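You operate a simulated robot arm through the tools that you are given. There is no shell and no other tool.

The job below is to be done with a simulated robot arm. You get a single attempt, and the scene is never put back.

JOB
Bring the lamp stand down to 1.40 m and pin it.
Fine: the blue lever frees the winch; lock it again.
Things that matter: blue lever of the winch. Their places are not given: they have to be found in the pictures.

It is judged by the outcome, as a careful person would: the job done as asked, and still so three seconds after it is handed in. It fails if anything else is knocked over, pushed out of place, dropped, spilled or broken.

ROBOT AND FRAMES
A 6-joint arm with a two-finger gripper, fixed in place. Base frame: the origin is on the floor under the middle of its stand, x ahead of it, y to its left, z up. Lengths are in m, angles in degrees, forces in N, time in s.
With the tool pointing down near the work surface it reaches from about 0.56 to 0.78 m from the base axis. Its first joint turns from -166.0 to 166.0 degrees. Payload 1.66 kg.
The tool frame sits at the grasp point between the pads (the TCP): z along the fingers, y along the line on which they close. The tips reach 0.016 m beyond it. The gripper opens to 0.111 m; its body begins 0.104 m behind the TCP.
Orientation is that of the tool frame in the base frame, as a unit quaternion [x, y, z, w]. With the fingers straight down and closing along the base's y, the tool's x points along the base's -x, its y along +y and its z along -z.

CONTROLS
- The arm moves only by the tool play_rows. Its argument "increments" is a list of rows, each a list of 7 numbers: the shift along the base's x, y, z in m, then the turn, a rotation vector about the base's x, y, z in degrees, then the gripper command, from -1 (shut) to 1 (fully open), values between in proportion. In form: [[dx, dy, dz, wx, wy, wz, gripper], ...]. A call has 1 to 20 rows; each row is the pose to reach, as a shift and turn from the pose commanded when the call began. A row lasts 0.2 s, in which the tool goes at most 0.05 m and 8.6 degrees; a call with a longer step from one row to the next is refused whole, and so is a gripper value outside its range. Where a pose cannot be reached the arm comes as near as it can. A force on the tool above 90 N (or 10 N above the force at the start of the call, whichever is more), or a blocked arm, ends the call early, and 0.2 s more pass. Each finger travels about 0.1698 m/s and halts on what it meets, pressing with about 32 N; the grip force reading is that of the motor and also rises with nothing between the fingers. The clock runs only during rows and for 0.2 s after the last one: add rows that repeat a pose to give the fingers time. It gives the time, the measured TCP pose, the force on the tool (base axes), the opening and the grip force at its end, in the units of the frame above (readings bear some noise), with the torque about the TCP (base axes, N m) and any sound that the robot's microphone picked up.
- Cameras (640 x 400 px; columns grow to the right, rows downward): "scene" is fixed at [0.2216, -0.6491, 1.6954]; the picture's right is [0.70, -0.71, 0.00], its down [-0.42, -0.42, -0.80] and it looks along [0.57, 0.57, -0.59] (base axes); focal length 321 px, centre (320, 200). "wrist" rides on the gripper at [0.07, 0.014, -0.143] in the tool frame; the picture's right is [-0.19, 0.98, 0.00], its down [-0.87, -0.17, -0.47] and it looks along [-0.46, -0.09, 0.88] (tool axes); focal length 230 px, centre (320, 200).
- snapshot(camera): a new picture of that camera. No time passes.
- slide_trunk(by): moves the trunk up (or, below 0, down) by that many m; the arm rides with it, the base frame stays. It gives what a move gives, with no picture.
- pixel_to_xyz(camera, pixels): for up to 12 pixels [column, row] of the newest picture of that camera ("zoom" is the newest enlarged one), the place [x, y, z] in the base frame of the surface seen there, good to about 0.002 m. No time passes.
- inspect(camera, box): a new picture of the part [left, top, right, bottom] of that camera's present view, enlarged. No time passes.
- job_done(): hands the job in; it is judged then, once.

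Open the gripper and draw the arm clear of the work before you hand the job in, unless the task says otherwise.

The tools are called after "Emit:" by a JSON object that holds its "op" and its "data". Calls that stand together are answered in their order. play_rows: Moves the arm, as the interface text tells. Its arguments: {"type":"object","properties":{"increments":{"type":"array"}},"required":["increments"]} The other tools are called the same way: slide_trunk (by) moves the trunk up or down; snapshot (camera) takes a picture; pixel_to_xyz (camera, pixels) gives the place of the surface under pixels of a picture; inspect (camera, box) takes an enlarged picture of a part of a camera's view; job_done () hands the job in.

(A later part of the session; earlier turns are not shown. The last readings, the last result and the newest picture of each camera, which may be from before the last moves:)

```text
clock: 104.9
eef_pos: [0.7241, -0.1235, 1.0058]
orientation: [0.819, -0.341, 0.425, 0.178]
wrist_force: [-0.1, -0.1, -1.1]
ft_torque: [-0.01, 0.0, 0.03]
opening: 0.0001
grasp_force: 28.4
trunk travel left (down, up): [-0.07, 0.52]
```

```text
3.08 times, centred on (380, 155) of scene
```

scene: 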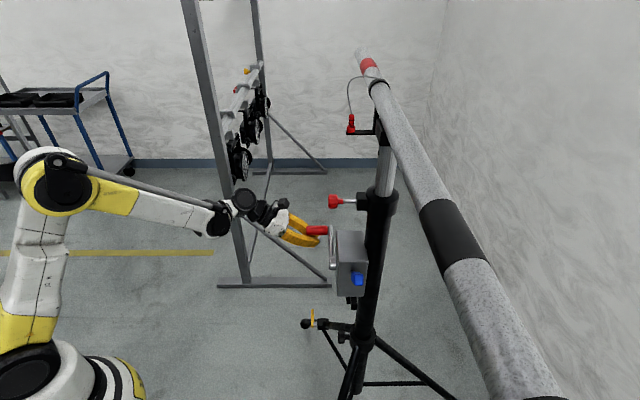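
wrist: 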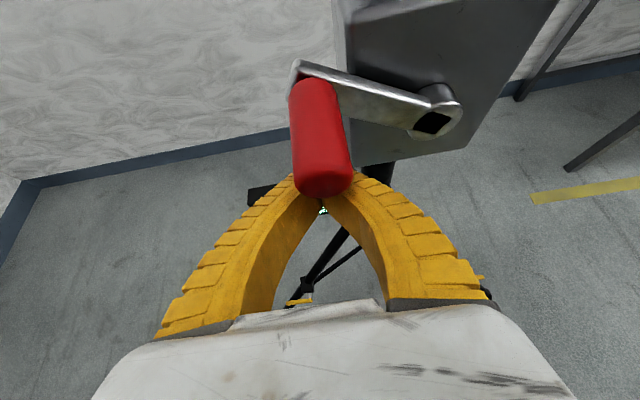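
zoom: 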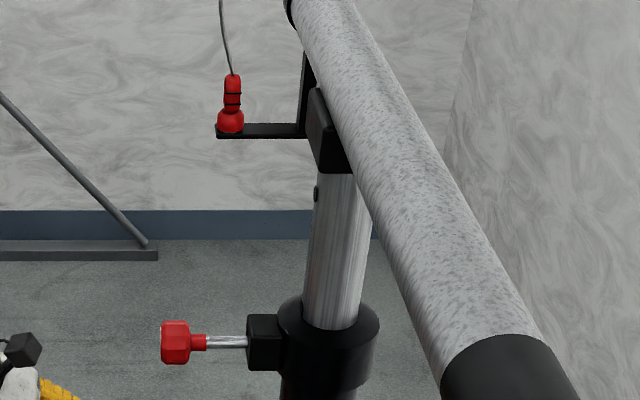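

The handle slipped out of the fingers on the way down (opening 0.0) and now sits above them at (320,135); nothing else moved. I'll back off and open, then measure where the handle is.

Emit:
{"op": "play_rows", "data": {"increments": [[-0.02, 0.02, 0.01, 0, 0, 0, -1], [-0.045, 0.045, 0.03, 0, 0, 0, -0.5], [-0.06, 0.06, 0.06, 0, 0, 0, 0.5], [-0.07, 0.06, 0.1, 0, 0, 0, 1], [-0.08, 0.05, 0.13, 0, 0, 0, 1], [-0.08, 0.05, 0.13, 0, 0, 0, 1]]}}

Emit:
{"op": "snapshot", "data": {"camera": "wrist"}}

Emit:
{"op": "snapshot", "data": {"camera": "scene"}}

```text
clock: 106.3
eef_pos: [0.6467, -0.0754, 1.1342]
orientation: [0.819, -0.34, 0.426, 0.178]
wrist_force: [0.0, -0.3, -0.6]
ft_torque: [-0.02, 0.02, 0.05]
opening: 0.111
grasp_force: 0.0
trunk travel left (down, up): [-0.07, 0.52]
```

```text
taken
```

wrist: 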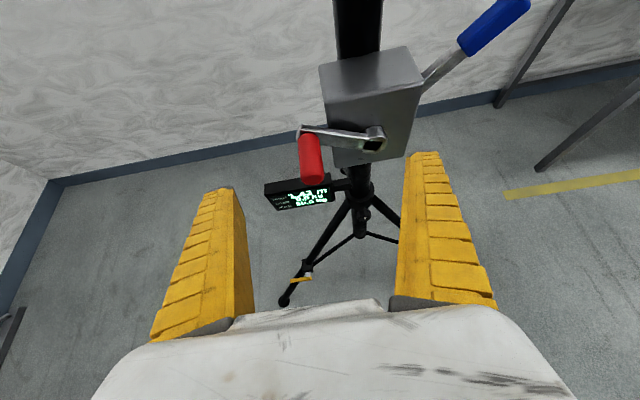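

```text
taken
```

scene: 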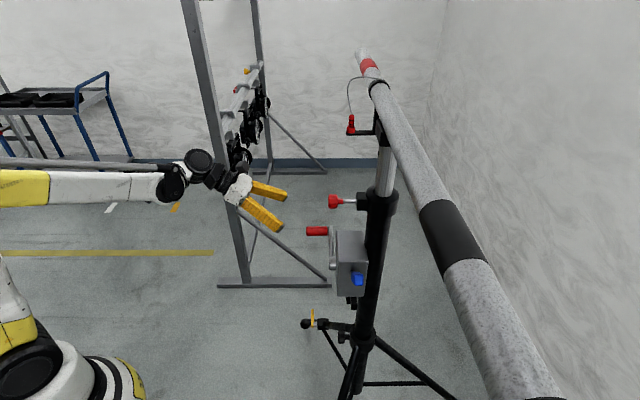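

The handle is at (311,158) in the wrist view, crank pointing to the left. I'll read the display and measure handle and hub.

Emit:
{"op": "inspect", "data": {"camera": "wrist", "box": [240, 100, 440, 220]}}

Emit:
{"op": "pixel_to_xyz", "data": {"camera": "wrist", "pixels": [[309, 143], [311, 158], [313, 178], [303, 160], [319, 158], [372, 145], [350, 135]]}}

Emit:
{"op": "inspect", "data": {"camera": "wrist", "box": [255, 170, 345, 220]}}

```text
3.20 times, centred on (340, 160) of wrist
```

zoom: 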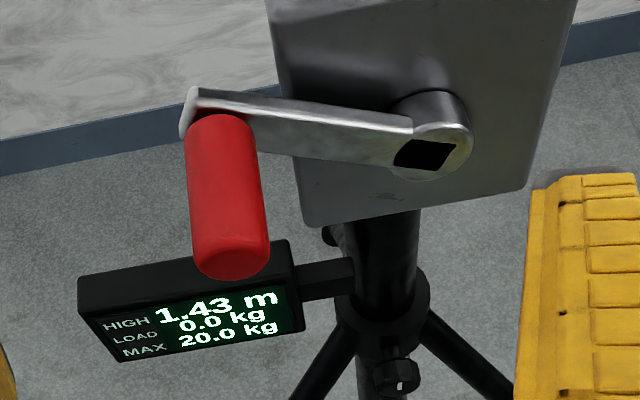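

```text
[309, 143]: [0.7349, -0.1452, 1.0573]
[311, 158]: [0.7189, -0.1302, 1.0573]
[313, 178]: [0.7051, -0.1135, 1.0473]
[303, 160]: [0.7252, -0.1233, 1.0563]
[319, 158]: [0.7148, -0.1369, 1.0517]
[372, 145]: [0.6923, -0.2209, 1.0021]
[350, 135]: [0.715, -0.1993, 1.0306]
```

```text
7.11 times, centred on (300, 195) of wrist
```

zoom: 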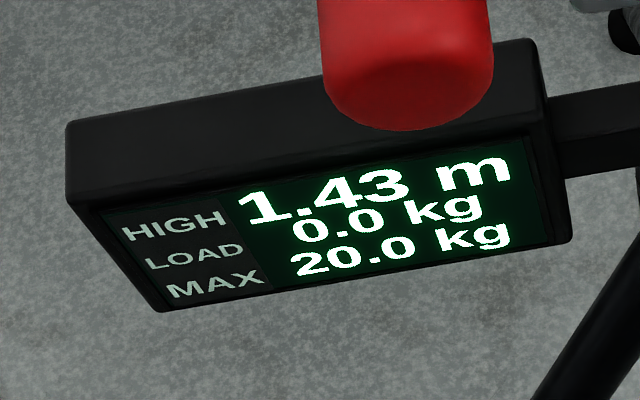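

Readout 1.43 m, crank at θ≈−244°, so one turn is about 0.1 m and 1.40 m comes near θ≈−360°. The winch sinks by itself at ~2°/s, so the safest course is to let it creep the last 3 cm while I take hold of the pin; I'll move to the knob pre-grasp.

Emit:
{"op": "play_rows", "data": {"increments": [[-0.003, -0.0145, 0.0146, -4.125, -4.125, 0, 1], [-0.006, -0.029, 0.0292, -8.25, -8.25, 0, 1], [-0.009, -0.0435, 0.0438, -12.375, -12.375, 0, 1], [-0.012, -0.058, 0.0584, -16.5, -16.5, 0, 1], [-0.0145, -0.0725, 0.073, -20.6, -20.6, 0, 1], [-0.017, -0.0869, 0.0873, -24.75, -24.75, 0, 1], [-0.017, -0.0869, 0.0873, -24.75, -24.75, 0, 1]]}}

Emit:
{"op": "snapshot", "data": {"camera": "wrist"}}

Emit:
{"op": "inspect", "data": {"camera": "scene", "box": [330, 90, 430, 220]}}

```text
clock: 107.9
eef_pos: [0.6279, -0.162, 1.2214]
orientation: [0.652, -0.272, 0.654, 0.272]
wrist_force: [0.3, -0.7, 0.6]
ft_torque: [0.04, -0.02, 0.01]
opening: 0.1106
grasp_force: 0.0
trunk travel left (down, up): [-0.07, 0.52]
```

```text
taken
```

wrist: 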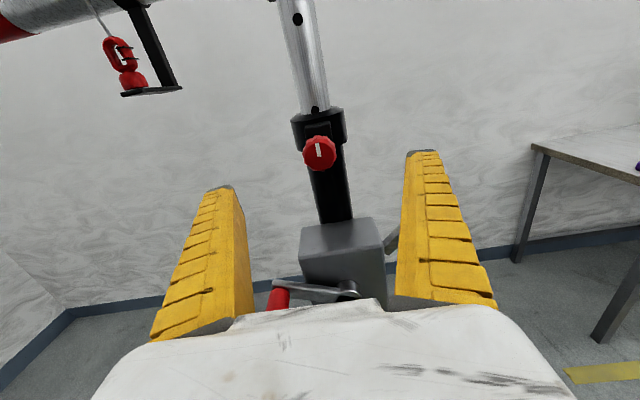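

```text
3.08 times, centred on (380, 155) of scene
```

zoom: 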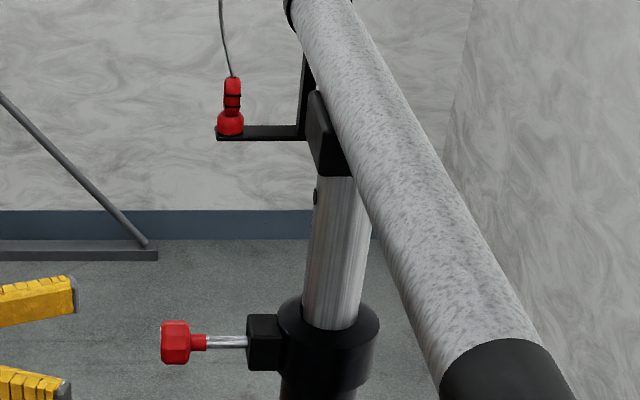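

Top hole at zoom row 197 (window for the pin is rows ~230–238); the second hole is just entering the collar. I'll measure hole heights and the knob.

Emit:
{"op": "pixel_to_xyz", "data": {"camera": "wrist", "pixels": [[298, 18], [314, 110], [320, 153], [305, 154], [335, 152], [320, 140], [320, 168], [318, 152]]}}

Emit:
{"op": "inspect", "data": {"camera": "wrist", "box": [260, 90, 380, 180]}}

```text
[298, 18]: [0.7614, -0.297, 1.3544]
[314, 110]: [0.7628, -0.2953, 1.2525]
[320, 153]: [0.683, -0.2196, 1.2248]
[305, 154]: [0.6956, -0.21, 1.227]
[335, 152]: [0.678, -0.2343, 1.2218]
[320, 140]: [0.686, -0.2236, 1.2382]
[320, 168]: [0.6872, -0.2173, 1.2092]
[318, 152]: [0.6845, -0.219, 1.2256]
```

```text
4.44 times, centred on (320, 135) of wrist
```

zoom: 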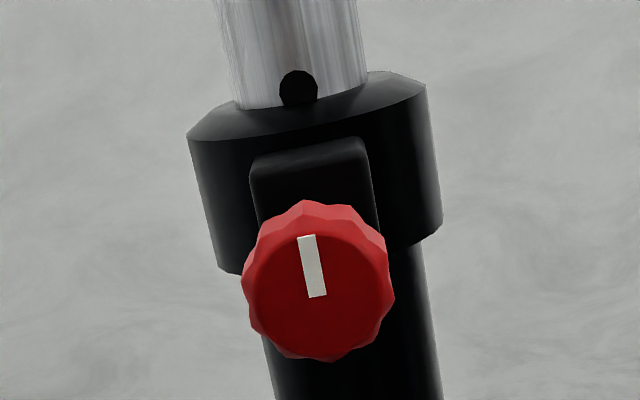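

Second hole is at z≈1.254 and must come down to about 1.2215, i.e. ~33 mm more. I'll grip the knob now to be ready.

Emit:
{"op": "play_rows", "data": {"increments": [[0.0215, -0.0217, 0.0004, 0, 0, 0, 1], [0.043, -0.0434, 0.0008, 0, 0, 0, 1], [0.0644, -0.065, 0.0011, 0, 0, 0, 0.8], [0.0644, -0.065, 0.0011, 0, 0, 0, 0.2], [0.0644, -0.065, 0.0011, 0, 0, 0, -0.3], [0.0644, -0.065, 0.0011, 0, 0, 0, -1], [0.0644, -0.065, 0.0011, 0, 0, 0, -1]]}}

Emit:
{"op": "snapshot", "data": {"camera": "wrist"}}

Emit:
{"op": "inspect", "data": {"camera": "scene", "box": [310, 160, 410, 230]}}

```text
clock: 109.5
eef_pos: [0.694, -0.2258, 1.2229]
orientation: [0.652, -0.273, 0.653, 0.272]
wrist_force: [-6.7, -6.2, -5.3]
ft_torque: [-0.03, 0.01, -0.04]
opening: 0.0284
grasp_force: 33.8
trunk travel left (down, up): [-0.07, 0.52]
```

```text
taken
```

wrist: 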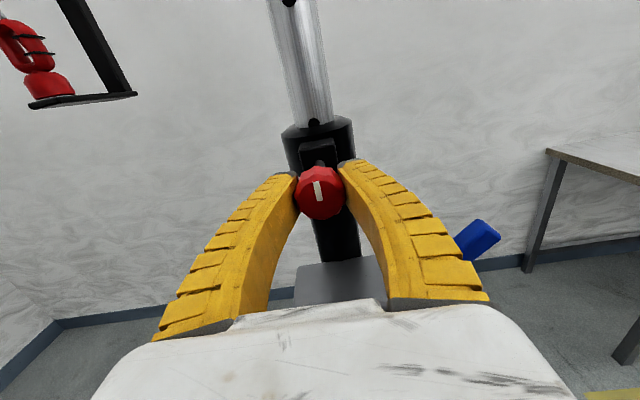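

```text
5.71 times, centred on (360, 195) of scene
```

zoom: 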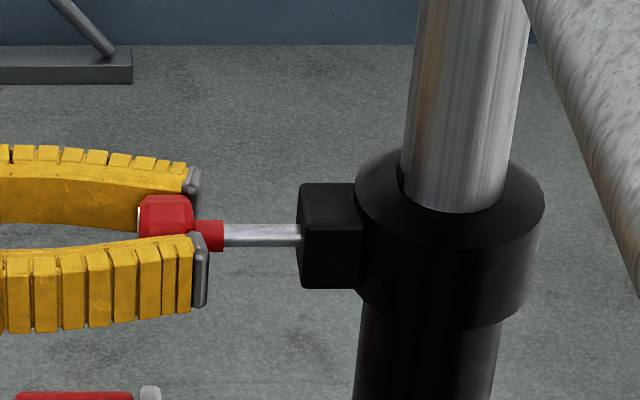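

Pin held with low forces; bracket and bar stay well clear of the gripper. I'll wait about 8 s and check the sink rate.

Emit:
{"op": "play_rows", "data": {"increments": [[0, 0, 0, 0, 0, 0, -1], [0, 0, 0, 0, 0, 0, -1], [0, 0, 0, 0, 0, 0, -1], [0, 0, 0, 0, 0, 0, -1], [0, 0, 0, 0, 0, 0, -1], [0, 0, 0, 0, 0, 0, -1], [0, 0, 0, 0, 0, 0, -1], [0, 0, 0, 0, 0, 0, -1], [0, 0, 0, 0, 0, 0, -1], [0, 0, 0, 0, 0, 0, -1], [0, 0, 0, 0, 0, 0, -1], [0, 0, 0, 0, 0, 0, -1], [0, 0, 0, 0, 0, 0, -1], [0, 0, 0, 0, 0, 0, -1], [0, 0, 0, 0, 0, 0, -1], [0, 0, 0, 0, 0, 0, -1], [0, 0, 0, 0, 0, 0, -1], [0, 0, 0, 0, 0, 0, -1], [0, 0, 0, 0, 0, 0, -1], [0, 0, 0, 0, 0, 0, -1]]}}

Emit:
{"op": "play_rows", "data": {"increments": [[0, 0, 0, 0, 0, 0, -1], [0, 0, 0, 0, 0, 0, -1], [0, 0, 0, 0, 0, 0, -1], [0, 0, 0, 0, 0, 0, -1], [0, 0, 0, 0, 0, 0, -1], [0, 0, 0, 0, 0, 0, -1], [0, 0, 0, 0, 0, 0, -1], [0, 0, 0, 0, 0, 0, -1], [0, 0, 0, 0, 0, 0, -1], [0, 0, 0, 0, 0, 0, -1], [0, 0, 0, 0, 0, 0, -1], [0, 0, 0, 0, 0, 0, -1], [0, 0, 0, 0, 0, 0, -1], [0, 0, 0, 0, 0, 0, -1], [0, 0, 0, 0, 0, 0, -1], [0, 0, 0, 0, 0, 0, -1], [0, 0, 0, 0, 0, 0, -1], [0, 0, 0, 0, 0, 0, -1], [0, 0, 0, 0, 0, 0, -1], [0, 0, 0, 0, 0, 0, -1]]}}

Emit:
{"op": "inspect", "data": {"camera": "scene", "box": [330, 90, 430, 220]}}

Emit:
{"op": "snapshot", "data": {"camera": "scene"}}

```text
clock: 113.7
eef_pos: [0.6946, -0.2273, 1.2217]
orientation: [0.653, -0.273, 0.653, 0.272]
wrist_force: [-9.6, -9.9, -7.4]
ft_torque: [0.09, 0.05, -0.14]
opening: 0.0261
grasp_force: 33.6
trunk travel left (down, up): [-0.07, 0.52]
```

```text
clock: 117.9
eef_pos: [0.6939, -0.2271, 1.2223]
orientation: [0.653, -0.273, 0.653, 0.271]
wrist_force: [-8.8, -8.7, -4.6]
ft_torque: [0.04, 0.07, -0.08]
opening: 0.0251
grasp_force: 34.1
trunk travel left (down, up): [-0.07, 0.52]
```

```text
3.08 times, centred on (380, 155) of scene
```

zoom: 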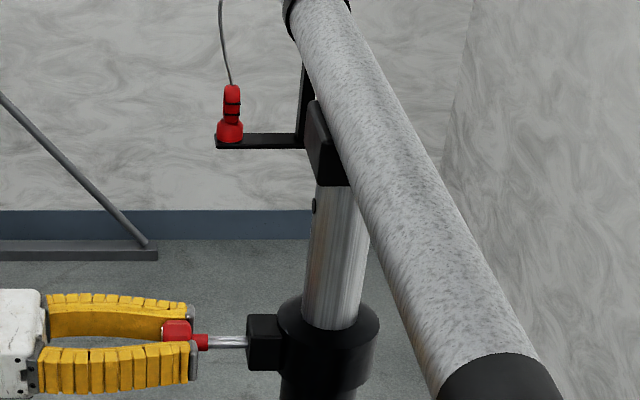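

```text
taken
```

scene: 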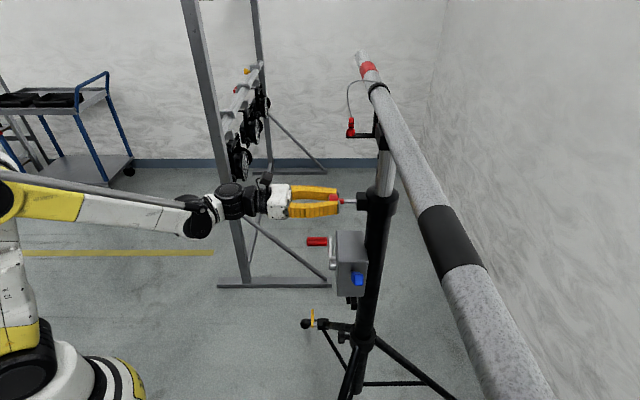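

Row 206 now, about 0.9 row/s, so the pin window (rows 230–238) opens in roughly 25 s. I'll wait about 17 s and look again.

Emit:
{"op": "play_rows", "data": {"increments": [[0, 0, 0, 0, 0, 0, -1], [0, 0, 0, 0, 0, 0, -1], [0, 0, 0, 0, 0, 0, -1], [0, 0, 0, 0, 0, 0, -1], [0, 0, 0, 0, 0, 0, -1], [0, 0, 0, 0, 0, 0, -1], [0, 0, 0, 0, 0, 0, -1], [0, 0, 0, 0, 0, 0, -1], [0, 0, 0, 0, 0, 0, -1], [0, 0, 0, 0, 0, 0, -1], [0, 0, 0, 0, 0, 0, -1], [0, 0, 0, 0, 0, 0, -1], [0, 0, 0, 0, 0, 0, -1], [0, 0, 0, 0, 0, 0, -1], [0, 0, 0, 0, 0, 0, -1], [0, 0, 0, 0, 0, 0, -1], [0, 0, 0, 0, 0, 0, -1], [0, 0, 0, 0, 0, 0, -1], [0, 0, 0, 0, 0, 0, -1], [0, 0, 0, 0, 0, 0, -1]]}}

Emit:
{"op": "play_rows", "data": {"increments": [[0, 0, 0, 0, 0, 0, -1], [0, 0, 0, 0, 0, 0, -1], [0, 0, 0, 0, 0, 0, -1], [0, 0, 0, 0, 0, 0, -1], [0, 0, 0, 0, 0, 0, -1], [0, 0, 0, 0, 0, 0, -1], [0, 0, 0, 0, 0, 0, -1], [0, 0, 0, 0, 0, 0, -1], [0, 0, 0, 0, 0, 0, -1], [0, 0, 0, 0, 0, 0, -1], [0, 0, 0, 0, 0, 0, -1], [0, 0, 0, 0, 0, 0, -1], [0, 0, 0, 0, 0, 0, -1], [0, 0, 0, 0, 0, 0, -1], [0, 0, 0, 0, 0, 0, -1], [0, 0, 0, 0, 0, 0, -1], [0, 0, 0, 0, 0, 0, -1], [0, 0, 0, 0, 0, 0, -1], [0, 0, 0, 0, 0, 0, -1], [0, 0, 0, 0, 0, 0, -1]]}}

Emit:
{"op": "inspect", "data": {"camera": "scene", "box": [330, 90, 430, 220]}}

Emit:
{"op": "play_rows", "data": {"increments": [[0, 0, 0, 0, 0, 0, -1], [0, 0, 0, 0, 0, 0, -1], [0, 0, 0, 0, 0, 0, -1], [0, 0, 0, 0, 0, 0, -1], [0, 0, 0, 0, 0, 0, -1], [0, 0, 0, 0, 0, 0, -1], [0, 0, 0, 0, 0, 0, -1], [0, 0, 0, 0, 0, 0, -1], [0, 0, 0, 0, 0, 0, -1], [0, 0, 0, 0, 0, 0, -1], [0, 0, 0, 0, 0, 0, -1], [0, 0, 0, 0, 0, 0, -1], [0, 0, 0, 0, 0, 0, -1], [0, 0, 0, 0, 0, 0, -1], [0, 0, 0, 0, 0, 0, -1], [0, 0, 0, 0, 0, 0, -1], [0, 0, 0, 0, 0, 0, -1], [0, 0, 0, 0, 0, 0, -1], [0, 0, 0, 0, 0, 0, -1], [0, 0, 0, 0, 0, 0, -1]]}}

Emit:
{"op": "inspect", "data": {"camera": "scene", "box": [330, 90, 430, 220]}}

```text
clock: 122.1
eef_pos: [0.693, -0.225, 1.2226]
orientation: [0.653, -0.272, 0.653, 0.271]
wrist_force: [-9.2, -8.7, -4.7]
ft_torque: [0.0, 0.05, -0.07]
opening: 0.0247
grasp_force: 33.2
trunk travel left (down, up): [-0.07, 0.52]
```

```text
clock: 126.3
eef_pos: [0.6935, -0.2261, 1.223]
orientation: [0.653, -0.273, 0.653, 0.27]
wrist_force: [-8.6, -8.7, -3.9]
ft_torque: [0.06, -0.03, -0.08]
opening: 0.0248
grasp_force: 33.9
trunk travel left (down, up): [-0.07, 0.52]
```

```text
3.08 times, centred on (380, 155) of scene
```

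zoom: 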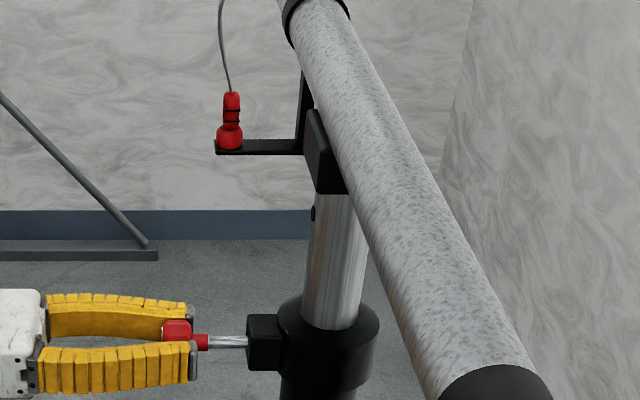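

```text
clock: 130.5
eef_pos: [0.6935, -0.2255, 1.2229]
orientation: [0.653, -0.271, 0.653, 0.271]
wrist_force: [-8.9, -8.6, -3.8]
ft_torque: [0.07, 0.02, -0.06]
opening: 0.0246
grasp_force: 34.3
trunk travel left (down, up): [-0.07, 0.52]
```

```text
3.08 times, centred on (380, 155) of scene
```

zoom: 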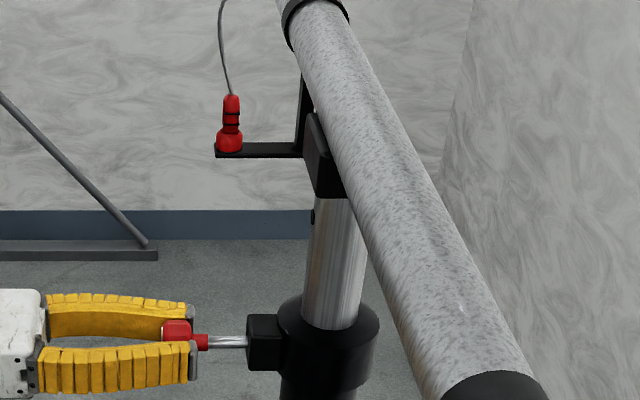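

Row 217 at t=130.5 s, ~0.83 row/s; centred alignment is row ≈235. I'll wait about 12.6 s more and recheck.

Emit:
{"op": "play_rows", "data": {"increments": [[0, 0, 0, 0, 0, 0, -1], [0, 0, 0, 0, 0, 0, -1], [0, 0, 0, 0, 0, 0, -1], [0, 0, 0, 0, 0, 0, -1], [0, 0, 0, 0, 0, 0, -1], [0, 0, 0, 0, 0, 0, -1], [0, 0, 0, 0, 0, 0, -1], [0, 0, 0, 0, 0, 0, -1], [0, 0, 0, 0, 0, 0, -1], [0, 0, 0, 0, 0, 0, -1], [0, 0, 0, 0, 0, 0, -1], [0, 0, 0, 0, 0, 0, -1], [0, 0, 0, 0, 0, 0, -1], [0, 0, 0, 0, 0, 0, -1], [0, 0, 0, 0, 0, 0, -1], [0, 0, 0, 0, 0, 0, -1], [0, 0, 0, 0, 0, 0, -1], [0, 0, 0, 0, 0, 0, -1], [0, 0, 0, 0, 0, 0, -1], [0, 0, 0, 0, 0, 0, -1]]}}

Emit:
{"op": "play_rows", "data": {"increments": [[0, 0, 0, 0, 0, 0, -1], [0, 0, 0, 0, 0, 0, -1], [0, 0, 0, 0, 0, 0, -1], [0, 0, 0, 0, 0, 0, -1], [0, 0, 0, 0, 0, 0, -1], [0, 0, 0, 0, 0, 0, -1], [0, 0, 0, 0, 0, 0, -1], [0, 0, 0, 0, 0, 0, -1], [0, 0, 0, 0, 0, 0, -1], [0, 0, 0, 0, 0, 0, -1], [0, 0, 0, 0, 0, 0, -1], [0, 0, 0, 0, 0, 0, -1], [0, 0, 0, 0, 0, 0, -1], [0, 0, 0, 0, 0, 0, -1], [0, 0, 0, 0, 0, 0, -1], [0, 0, 0, 0, 0, 0, -1], [0, 0, 0, 0, 0, 0, -1], [0, 0, 0, 0, 0, 0, -1], [0, 0, 0, 0, 0, 0, -1], [0, 0, 0, 0, 0, 0, -1]]}}

Emit:
{"op": "inspect", "data": {"camera": "scene", "box": [330, 90, 430, 220]}}

Emit:
{"op": "snapshot", "data": {"camera": "scene"}}

```text
clock: 134.7
eef_pos: [0.6927, -0.2263, 1.2232]
orientation: [0.653, -0.272, 0.653, 0.271]
wrist_force: [-9.4, -8.6, -2.7]
ft_torque: [0.04, -0.02, -0.07]
opening: 0.025
grasp_force: 34.3
trunk travel left (down, up): [-0.07, 0.52]
```

```text
clock: 138.9
eef_pos: [0.6936, -0.2269, 1.2225]
orientation: [0.653, -0.272, 0.653, 0.271]
wrist_force: [-7.7, -9.0, -2.5]
ft_torque: [0.07, 0.05, -0.07]
opening: 0.0244
grasp_force: 34.0
trunk travel left (down, up): [-0.07, 0.52]
```

```text
3.08 times, centred on (380, 155) of scene
```

zoom: 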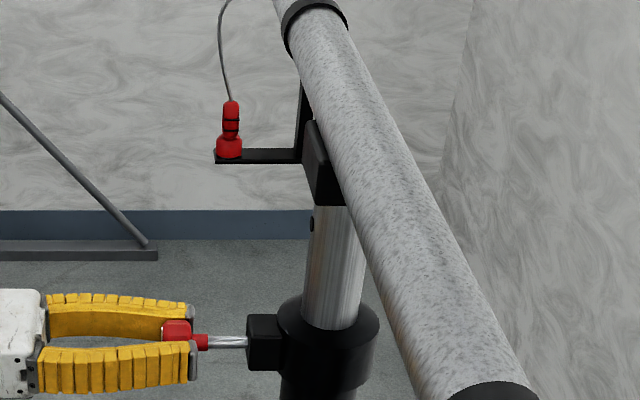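

```text
taken
```

scene: 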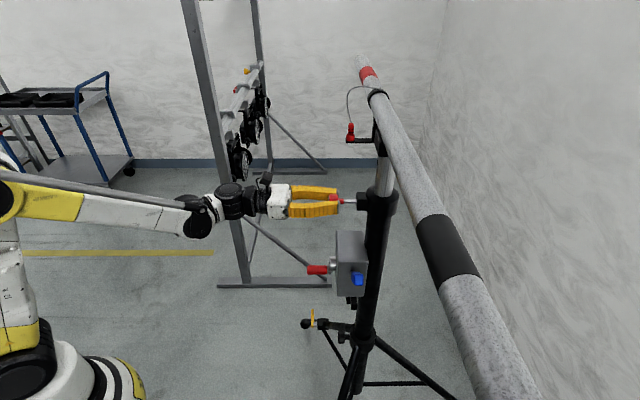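

Row 224. Another ~4 s wait, then check closely.

Emit:
{"op": "play_rows", "data": {"increments": [[0, 0, 0, 0, 0, 0, -1], [0, 0, 0, 0, 0, 0, -1], [0, 0, 0, 0, 0, 0, -1], [0, 0, 0, 0, 0, 0, -1], [0, 0, 0, 0, 0, 0, -1], [0, 0, 0, 0, 0, 0, -1], [0, 0, 0, 0, 0, 0, -1], [0, 0, 0, 0, 0, 0, -1], [0, 0, 0, 0, 0, 0, -1], [0, 0, 0, 0, 0, 0, -1], [0, 0, 0, 0, 0, 0, -1], [0, 0, 0, 0, 0, 0, -1], [0, 0, 0, 0, 0, 0, -1], [0, 0, 0, 0, 0, 0, -1], [0, 0, 0, 0, 0, 0, -1], [0, 0, 0, 0, 0, 0, -1], [0, 0, 0, 0, 0, 0, -1], [0, 0, 0, 0, 0, 0, -1], [0, 0, 0, 0, 0, 0, -1], [0, 0, 0, 0, 0, 0, -1]]}}

Emit:
{"op": "inspect", "data": {"camera": "scene", "box": [330, 90, 430, 220]}}

Emit:
{"op": "inspect", "data": {"camera": "scene", "box": [360, 145, 400, 185]}}

```text
clock: 143.1
eef_pos: [0.6937, -0.2267, 1.2225]
orientation: [0.653, -0.272, 0.653, 0.271]
wrist_force: [-8.0, -9.1, -1.7]
ft_torque: [0.02, 0.04, -0.07]
opening: 0.0246
grasp_force: 33.9
trunk travel left (down, up): [-0.07, 0.52]
```

```text
3.08 times, centred on (380, 155) of scene
```

zoom: 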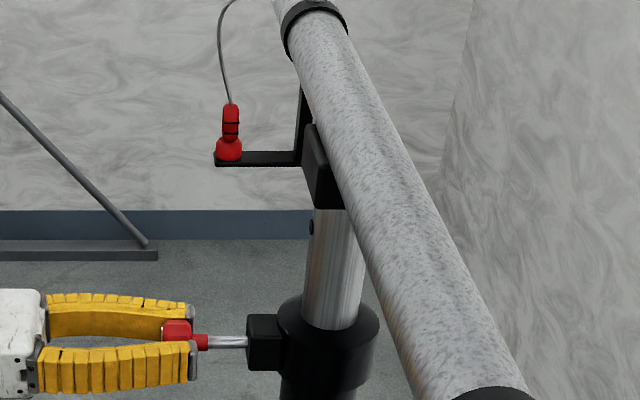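

```text
10.00 times, centred on (380, 165) of scene
```

zoom: 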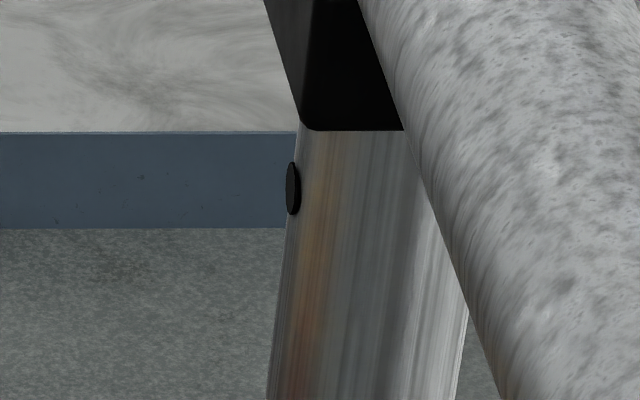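

10× zoom puts the hole at scene row 163.8; the pin window is rows ≈164.7–167.5, creeping ~0.27 px/s. I'll wait one more 4.2 s call and then begin inserting.

Emit:
{"op": "play_rows", "data": {"increments": [[0, 0, 0, 0, 0, 0, -1], [0, 0, 0, 0, 0, 0, -1], [0, 0, 0, 0, 0, 0, -1], [0, 0, 0, 0, 0, 0, -1], [0, 0, 0, 0, 0, 0, -1], [0, 0, 0, 0, 0, 0, -1], [0, 0, 0, 0, 0, 0, -1], [0, 0, 0, 0, 0, 0, -1], [0, 0, 0, 0, 0, 0, -1], [0, 0, 0, 0, 0, 0, -1], [0, 0, 0, 0, 0, 0, -1], [0, 0, 0, 0, 0, 0, -1], [0, 0, 0, 0, 0, 0, -1], [0, 0, 0, 0, 0, 0, -1], [0, 0, 0, 0, 0, 0, -1], [0, 0, 0, 0, 0, 0, -1], [0, 0, 0, 0, 0, 0, -1], [0, 0, 0, 0, 0, 0, -1], [0, 0, 0, 0, 0, 0, -1], [0, 0, 0, 0, 0, 0, -1]]}}

Emit:
{"op": "inspect", "data": {"camera": "scene", "box": [360, 145, 400, 185]}}

```text
clock: 147.3
eef_pos: [0.6931, -0.2267, 1.2233]
orientation: [0.652, -0.273, 0.653, 0.271]
wrist_force: [-8.5, -8.5, -2.9]
ft_torque: [0.13, -0.03, -0.07]
opening: 0.0244
grasp_force: 33.9
trunk travel left (down, up): [-0.07, 0.52]
```

```text
10.00 times, centred on (380, 165) of scene
```

zoom: 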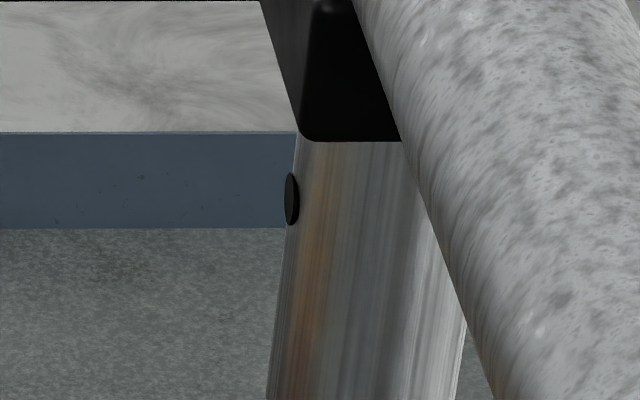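

Hole now at scene row 164.9, just inside the window. I'll start pushing the pin in gently, 10 mm first, relieving the small sideways load.

Emit:
{"op": "play_rows", "data": {"increments": [[0.0006, -0.0024, 0, 0, 0, 0, -1], [0.002, -0.0038, 0, 0, 0, 0, -1], [0.0034, -0.0052, 0, 0, 0, 0, -1], [0.0048, -0.0066, 0, 0, 0, 0, -1], [0.0062, -0.008, 0, 0, 0, 0, -1]]}}

Emit:
{"op": "inspect", "data": {"camera": "scene", "box": [310, 160, 410, 230]}}

Emit:
{"op": "inspect", "data": {"camera": "scene", "box": [360, 145, 400, 185]}}

```text
clock: 148.5
eef_pos: [0.6982, -0.2331, 1.2217]
orientation: [0.653, -0.27, 0.654, 0.272]
wrist_force: [6.6, 7.3, 11.6]
ft_torque: [-0.14, -0.23, 0.02]
opening: 0.0248
grasp_force: 34.0
trunk travel left (down, up): [-0.07, 0.52]
```

```text
5.71 times, centred on (360, 195) of scene
```

zoom: 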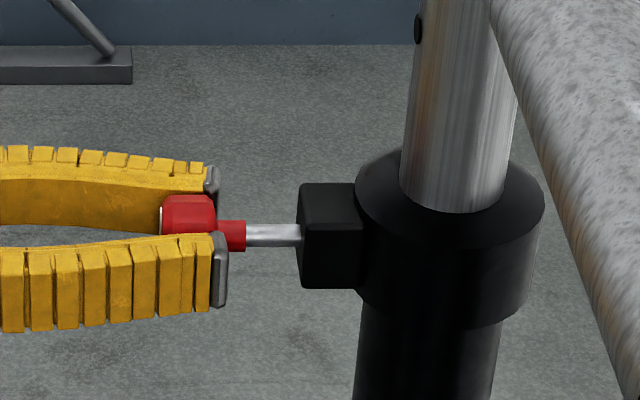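

```text
10.00 times, centred on (380, 165) of scene
```

zoom: 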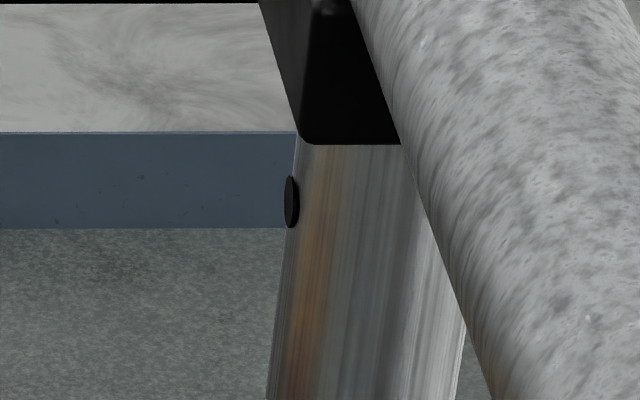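

8 mm in with no axial resistance; hole at row 165.15. I'll push a further 12 mm, correcting height and side by about a millimetre.

Emit:
{"op": "play_rows", "data": {"increments": [[0.0025, -0.0017, 0.001, 0, 0, 0, -1], [0.0045, -0.0037, 0.001, 0, 0, 0, -1], [0.0065, -0.0057, 0.001, 0, 0, 0, -1], [0.0088, -0.0082, 0.001, 0, 0, 0, -1]]}}

Emit:
{"op": "inspect", "data": {"camera": "scene", "box": [310, 160, 410, 230]}}

```text
clock: 149.5
eef_pos: [0.7096, -0.2425, 1.2229]
orientation: [0.654, -0.272, 0.652, 0.271]
wrist_force: [7.7, 8.4, -16.6]
ft_torque: [0.26, 0.02, 0.1]
opening: 0.0248
grasp_force: 33.8
trunk travel left (down, up): [-0.07, 0.52]
```

```text
5.71 times, centred on (360, 195) of scene
```

zoom: 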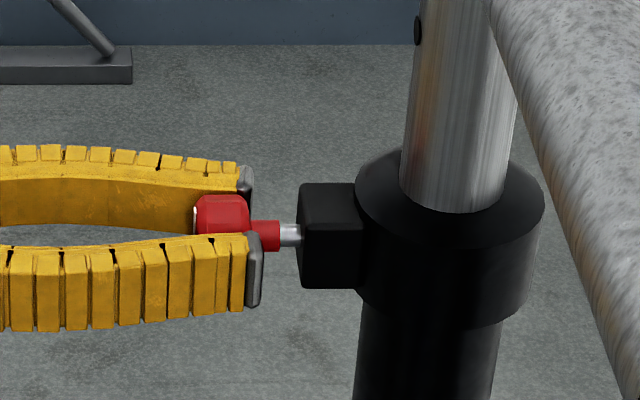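

Nearly seated: only a short piece of steel shaft remains visible and no axial resistance. I'll push the last ~10 mm.

Emit:
{"op": "play_rows", "data": {"increments": [[0.0028, -0.0016, -0.0012, 0, 0, 0, -1], [0.0052, -0.004, -0.0012, 0, 0, 0, -1], [0.0076, -0.0064, -0.0012, 0, 0, 0, -1], [0.0082, -0.007, -0.0012, 0, 0, 0, -1]]}}

Emit:
{"op": "inspect", "data": {"camera": "scene", "box": [310, 160, 410, 230]}}

Emit:
{"op": "snapshot", "data": {"camera": "wrist"}}

```text
clock: 150.5
eef_pos: [0.7149, -0.248, 1.2235]
orientation: [0.653, -0.271, 0.653, 0.272]
wrist_force: [2.8, 10.7, 0.3]
ft_torque: [0.0, -0.07, 0.11]
opening: 0.025
grasp_force: 33.7
trunk travel left (down, up): [-0.07, 0.52]
```

```text
5.71 times, centred on (360, 195) of scene
```

zoom: 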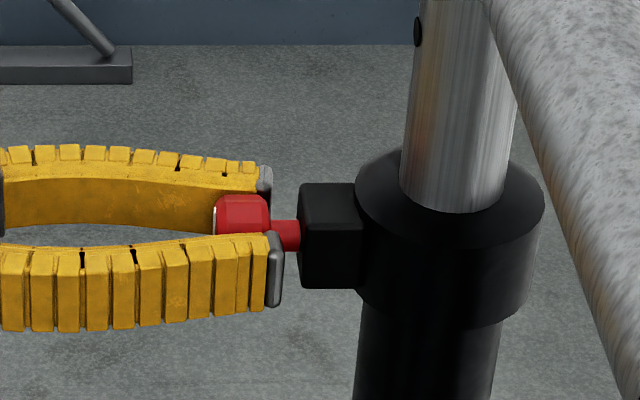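

```text
taken
```

wrist: 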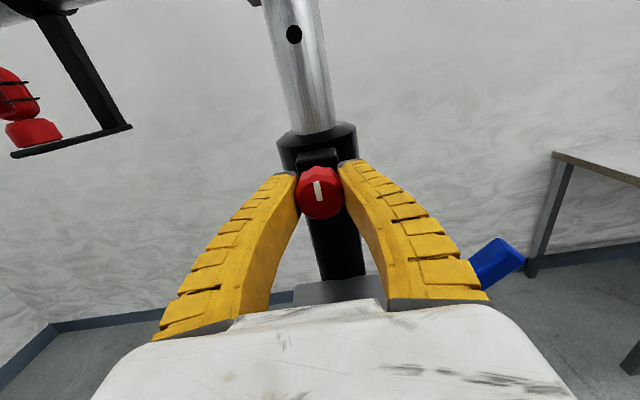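

The red stem sits against the block exactly as at the start, so the pin is fully in the 1.40 m hole. Now I'll release the knob, back off, and go above the blue lever with closed fingers to press it down to lock.

Emit:
{"op": "play_rows", "data": {"increments": [[0, 0, 0, 0, 0, 0, 0.2], [-0.0184, 0.0184, 0, 0, 0, 0, 0.5], [-0.0431, 0.0431, 0, 0, 0, 0, 0.5], [-0.0714, 0.0573, -0.0085, 0, 0, 0, 0], [-0.0997, 0.0361, -0.0285, 0, 0, 0, -0.6], [-0.1244, 0.0042, -0.0485, 0, 0, 0, -1], [-0.1351, -0.0346, -0.0615, 0, 0, 0, -1], [-0.123, -0.0651, -0.0635, 0, 0, 0, -1], [-0.0997, -0.0912, -0.0635, 0, 0, 0, -1], [-0.082, -0.1089, -0.0635, 0, 0, 0, -1]]}}

Emit:
{"op": "snapshot", "data": {"camera": "wrist"}}

Emit:
{"op": "inspect", "data": {"camera": "scene", "box": [280, 145, 440, 325]}}

Emit:
{"op": "inspect", "data": {"camera": "scene", "box": [360, 145, 400, 185]}}

```text
clock: 152.7
eef_pos: [0.6344, -0.3598, 1.1593]
orientation: [0.653, -0.271, 0.653, 0.272]
wrist_force: [-1.0, -0.5, -0.5]
ft_torque: [0.02, 0.0, 0.01]
opening: 0.0001
grasp_force: 28.5
trunk travel left (down, up): [-0.07, 0.52]
```

```text
taken
```

wrist: 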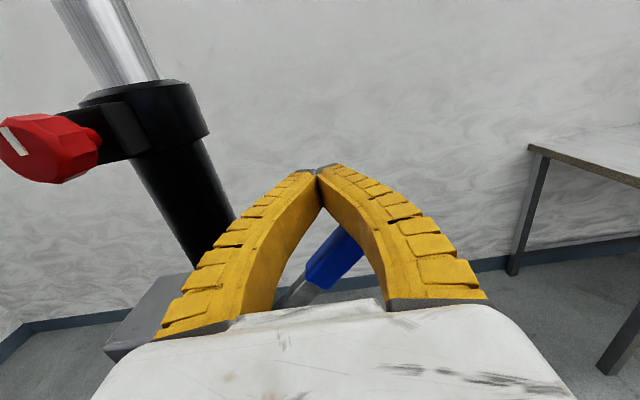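

```text
2.22 times, centred on (360, 235) of scene
```

zoom: 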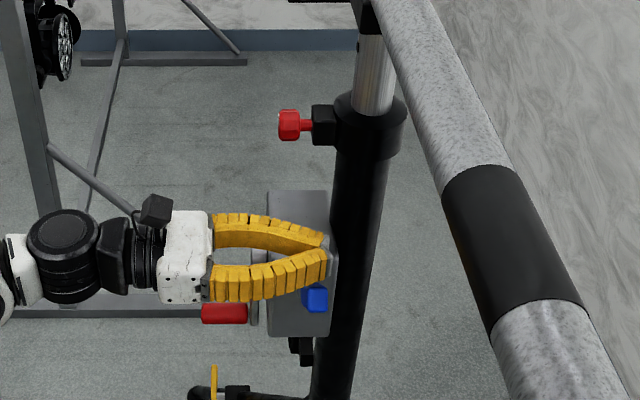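

```text
10.00 times, centred on (380, 165) of scene
```

zoom: 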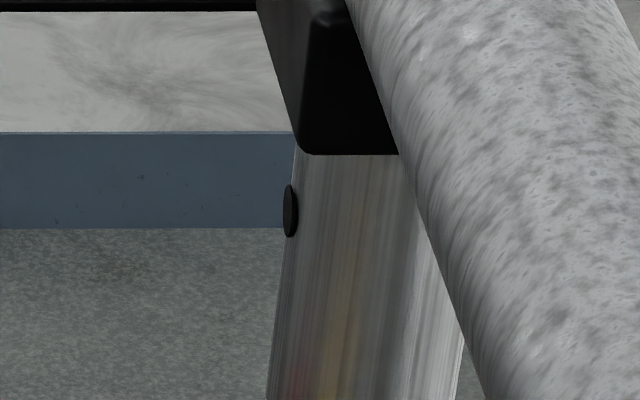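

The hole is centred now (row 166.1) and the pin stays in. I'll press the lever straight down with the closed fingers.

Emit:
{"op": "play_rows", "data": {"increments": [[0, 0, -0.02, 0, 0, 0, -1], [0, 0, -0.038, 0, 0, 0, -1], [0, 0, -0.052, 0, 0, 0, -1], [0, 0, -0.066, 0, 0, 0, -1], [0, 0, -0.08, 0, 0, 0, -1], [0, 0, -0.09, 0, 0, 0, -1], [0, 0, -0.098, 0, 0, 0, -1]]}}

Emit:
{"op": "inspect", "data": {"camera": "scene", "box": [280, 145, 440, 325]}}

Emit:
{"op": "inspect", "data": {"camera": "scene", "box": [300, 225, 380, 325]}}

Emit:
{"op": "snapshot", "data": {"camera": "wrist"}}

```text
clock: 154.3
eef_pos: [0.6326, -0.3579, 1.0619]
orientation: [0.652, -0.271, 0.653, 0.272]
wrist_force: [4.2, -4.6, 20.8]
ft_torque: [-0.17, 0.11, 0.11]
opening: 0.0
grasp_force: 28.9
trunk travel left (down, up): [-0.07, 0.52]
```

```text
2.22 times, centred on (360, 235) of scene
```

zoom: 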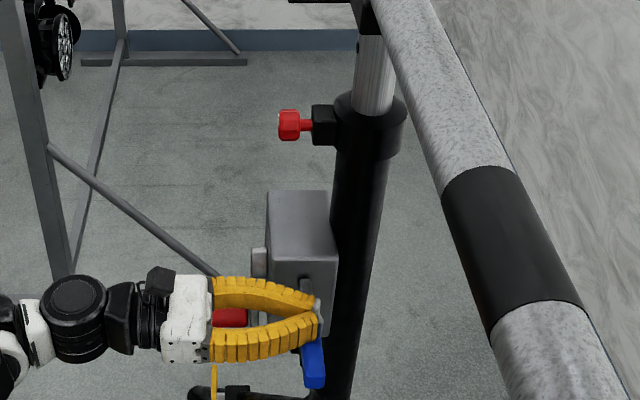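

```text
4.00 times, centred on (340, 275) of scene
```

zoom: 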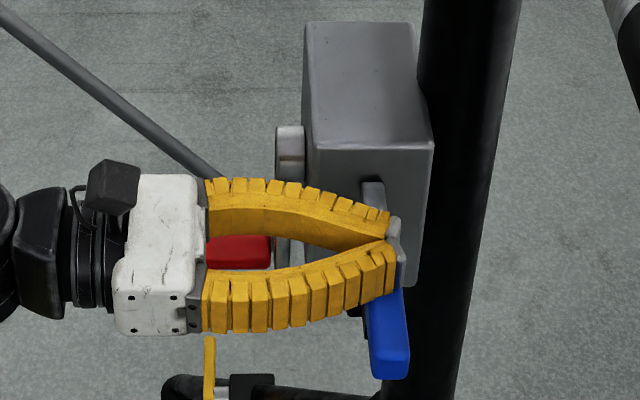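

```text
taken
```

wrist: 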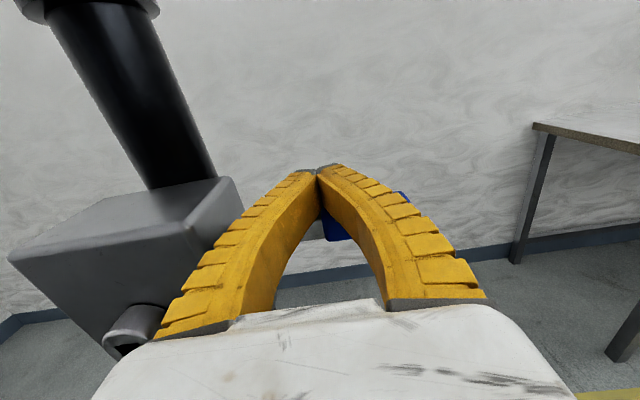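

The lever is down close to its original position with 21 N of push. I'll press a few millimetres more to make sure it is on its stop.

Emit:
{"op": "play_rows", "data": {"increments": [[0, 0, -0.003, 0, 0, 0, -1], [0, 0, -0.005, 0, 0, 0, -1], [0, 0, -0.005, 0, 0, 0, -1]]}}

Emit:
{"op": "inspect", "data": {"camera": "scene", "box": [300, 225, 380, 325]}}

Emit:
{"op": "inspect", "data": {"camera": "scene", "box": [360, 145, 400, 185]}}

```text
clock: 155.0
eef_pos: [0.6317, -0.3581, 1.0601]
orientation: [0.652, -0.268, 0.654, 0.274]
wrist_force: [8.8, -9.0, 63.0]
ft_torque: [-0.51, 0.3, 0.17]
opening: 0.0
grasp_force: 28.8
trunk travel left (down, up): [-0.07, 0.52]
stopped in row 3: the force on the tool passed its limit at 93 N (the readings are from after the stop); the commanded pose is now the measured one
```

```text
4.00 times, centred on (340, 275) of scene
```

zoom: 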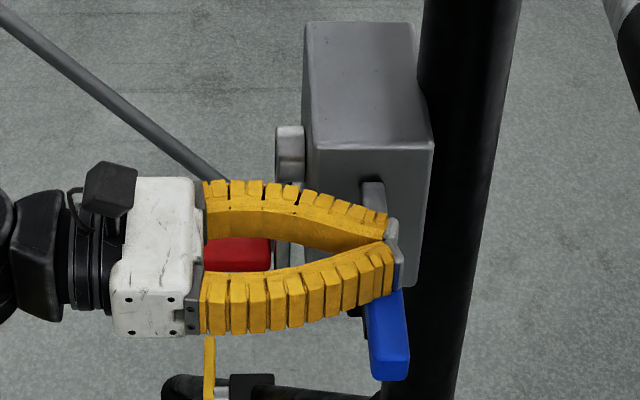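

```text
10.00 times, centred on (380, 165) of scene
```

zoom: 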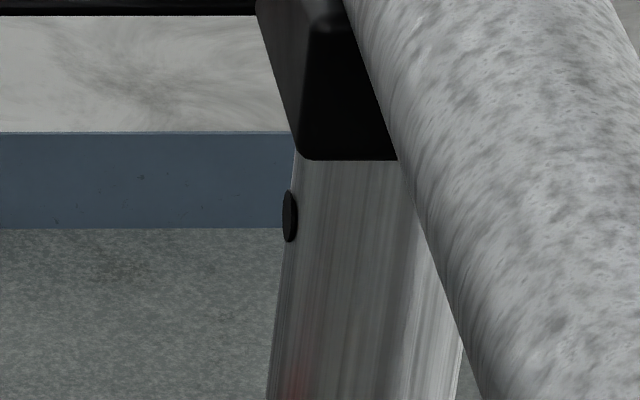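

The lever is solidly on its stop, and the hole is at scene row 166.6, matching the original hole position for exactly 0.10 m lower. I'll lift straight off the lever and check it stays down.

Emit:
{"op": "play_rows", "data": {"increments": [[0, 0, 0.01, 0, 0, 0, -1], [0, 0, 0.035, 0, 0, 0, -1], [0, 0, 0.07, 0, 0, 0, -1], [-0.02, 0.02, 0.1, 0, 0, 0, -1], [-0.05, 0.05, 0.11, 0, 0, 0, -1], [-0.08, 0.08, 0.11, 0, 0, 0, -1], [-0.1, 0.1, 0.11, 0, 0, 0, -1]]}}

Emit:
{"op": "snapshot", "data": {"camera": "scene"}}

Emit:
{"op": "inspect", "data": {"camera": "scene", "box": [300, 225, 380, 325]}}

Emit:
{"op": "inspect", "data": {"camera": "scene", "box": [360, 145, 400, 185]}}

Emit:
{"op": "snapshot", "data": {"camera": "wrist"}}

```text
clock: 156.6
eef_pos: [0.5323, -0.2584, 1.1656]
orientation: [0.653, -0.27, 0.653, 0.274]
wrist_force: [-0.4, -0.1, -0.3]
ft_torque: [-0.03, -0.01, 0.01]
opening: 0.0
grasp_force: 29.0
trunk travel left (down, up): [-0.07, 0.52]
```

```text
taken
```

scene: 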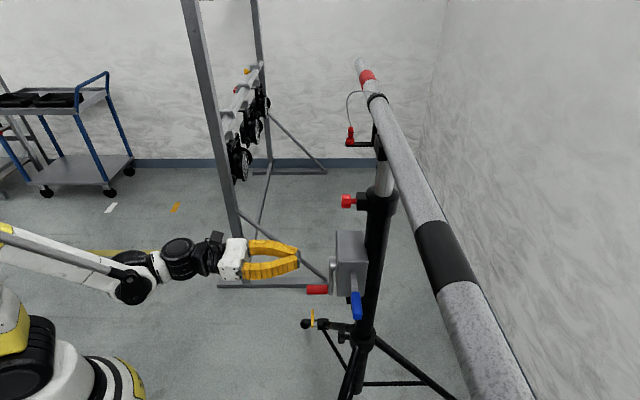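

```text
4.00 times, centred on (340, 275) of scene
```

zoom: 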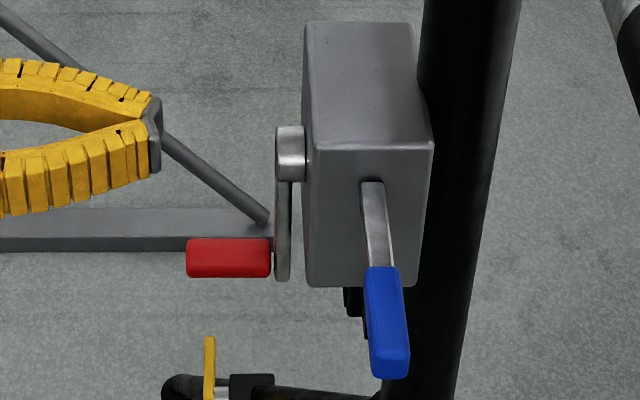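

```text
10.00 times, centred on (380, 165) of scene
```

zoom: 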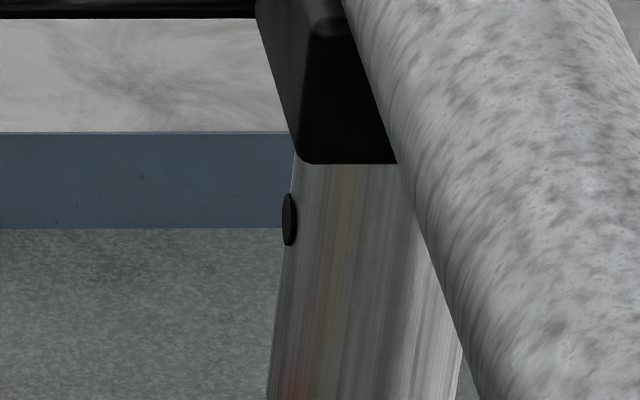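

```text
taken
```

wrist: 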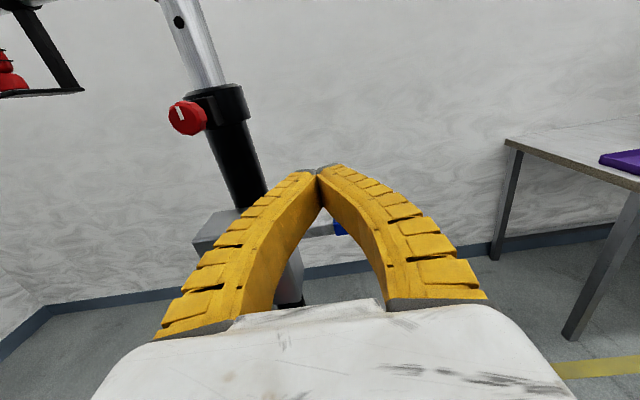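

The lever is back in its starting position. But the hole moved from row 216 to 219.5 in the 10× view, so I'll wait 3 s and check whether the mast is still creeping or has settled.

Emit:
{"op": "play_rows", "data": {"increments": [[0, 0, 0, 0, 0, 0, -1], [0, 0, 0, 0, 0, 0, -0.5], [0, 0, 0, 0, 0, 0, 0], [0, 0, 0, 0, 0, 0, 0.5], [0, 0, 0, 0, 0, 0, 1], [0, 0, 0, 0, 0, 0, 1], [0, 0, 0, 0, 0, 0, 1], [0, 0, 0, 0, 0, 0, 1], [0, 0, 0, 0, 0, 0, 1], [0, 0, 0, 0, 0, 0, 1], [0, 0, 0, 0, 0, 0, 1], [0, 0, 0, 0, 0, 0, 1], [0, 0, 0, 0, 0, 0, 1], [0, 0, 0, 0, 0, 0, 1], [0, 0, 0, 0, 0, 0, 1]]}}

Emit:
{"op": "inspect", "data": {"camera": "scene", "box": [300, 225, 380, 325]}}

Emit:
{"op": "inspect", "data": {"camera": "scene", "box": [360, 145, 400, 185]}}

```text
clock: 159.8
eef_pos: [0.5338, -0.2588, 1.1656]
orientation: [0.653, -0.269, 0.653, 0.273]
wrist_force: [0.2, 0.7, 0.6]
ft_torque: [0.03, -0.03, 0.0]
opening: 0.1109
grasp_force: 0.1
trunk travel left (down, up): [-0.07, 0.52]
```

```text
4.00 times, centred on (340, 275) of scene
```

zoom: 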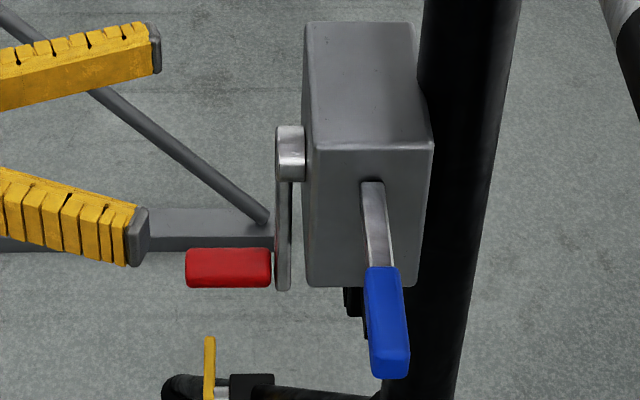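

```text
10.00 times, centred on (380, 165) of scene
```

zoom: 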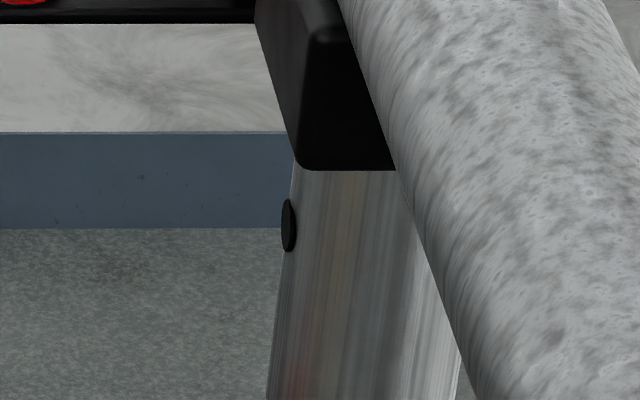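

Still sinking: hole at row 167.55, about the pin's rest level. I'll wait another 3 s to see whether it has stopped now.

Emit:
{"op": "play_rows", "data": {"increments": [[0, 0, 0, 0, 0, 0, 1], [0, 0, 0, 0, 0, 0, 1], [0, 0, 0, 0, 0, 0, 1], [0, 0, 0, 0, 0, 0, 1], [0, 0, 0, 0, 0, 0, 1], [0, 0, 0, 0, 0, 0, 1], [0, 0, 0, 0, 0, 0, 1], [0, 0, 0, 0, 0, 0, 1], [0, 0, 0, 0, 0, 0, 1], [0, 0, 0, 0, 0, 0, 1], [0, 0, 0, 0, 0, 0, 1], [0, 0, 0, 0, 0, 0, 1], [0, 0, 0, 0, 0, 0, 1], [0, 0, 0, 0, 0, 0, 1], [0, 0, 0, 0, 0, 0, 1]]}}

Emit:
{"op": "inspect", "data": {"camera": "scene", "box": [300, 225, 380, 325]}}

Emit:
{"op": "inspect", "data": {"camera": "scene", "box": [360, 145, 400, 185]}}

```text
clock: 163.0
eef_pos: [0.5321, -0.259, 1.1648]
orientation: [0.653, -0.27, 0.653, 0.272]
wrist_force: [-0.1, -0.7, 0.0]
ft_torque: [0.01, 0.03, -0.02]
opening: 0.1108
grasp_force: 0.0
trunk travel left (down, up): [-0.07, 0.52]
```

```text
4.00 times, centred on (340, 275) of scene
```

zoom: 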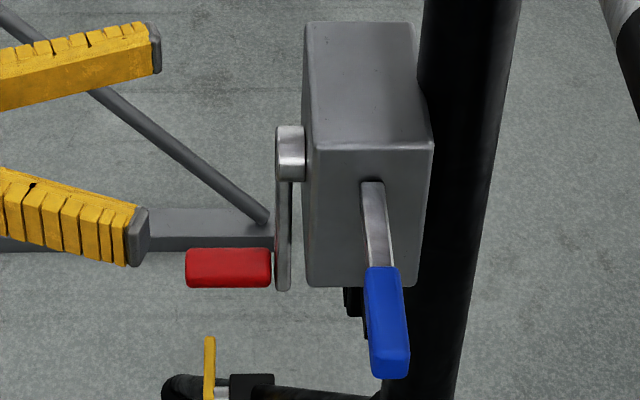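

```text
10.00 times, centred on (380, 165) of scene
```

zoom: 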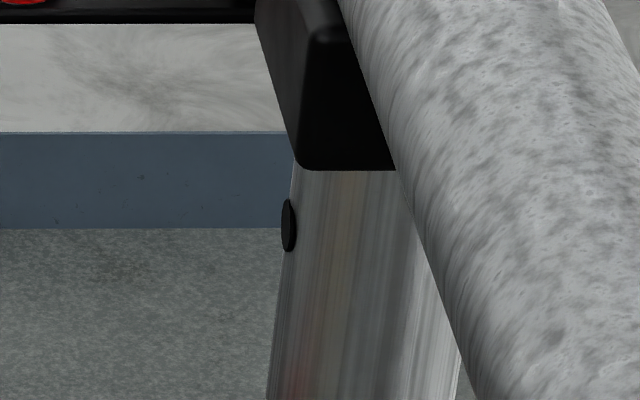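

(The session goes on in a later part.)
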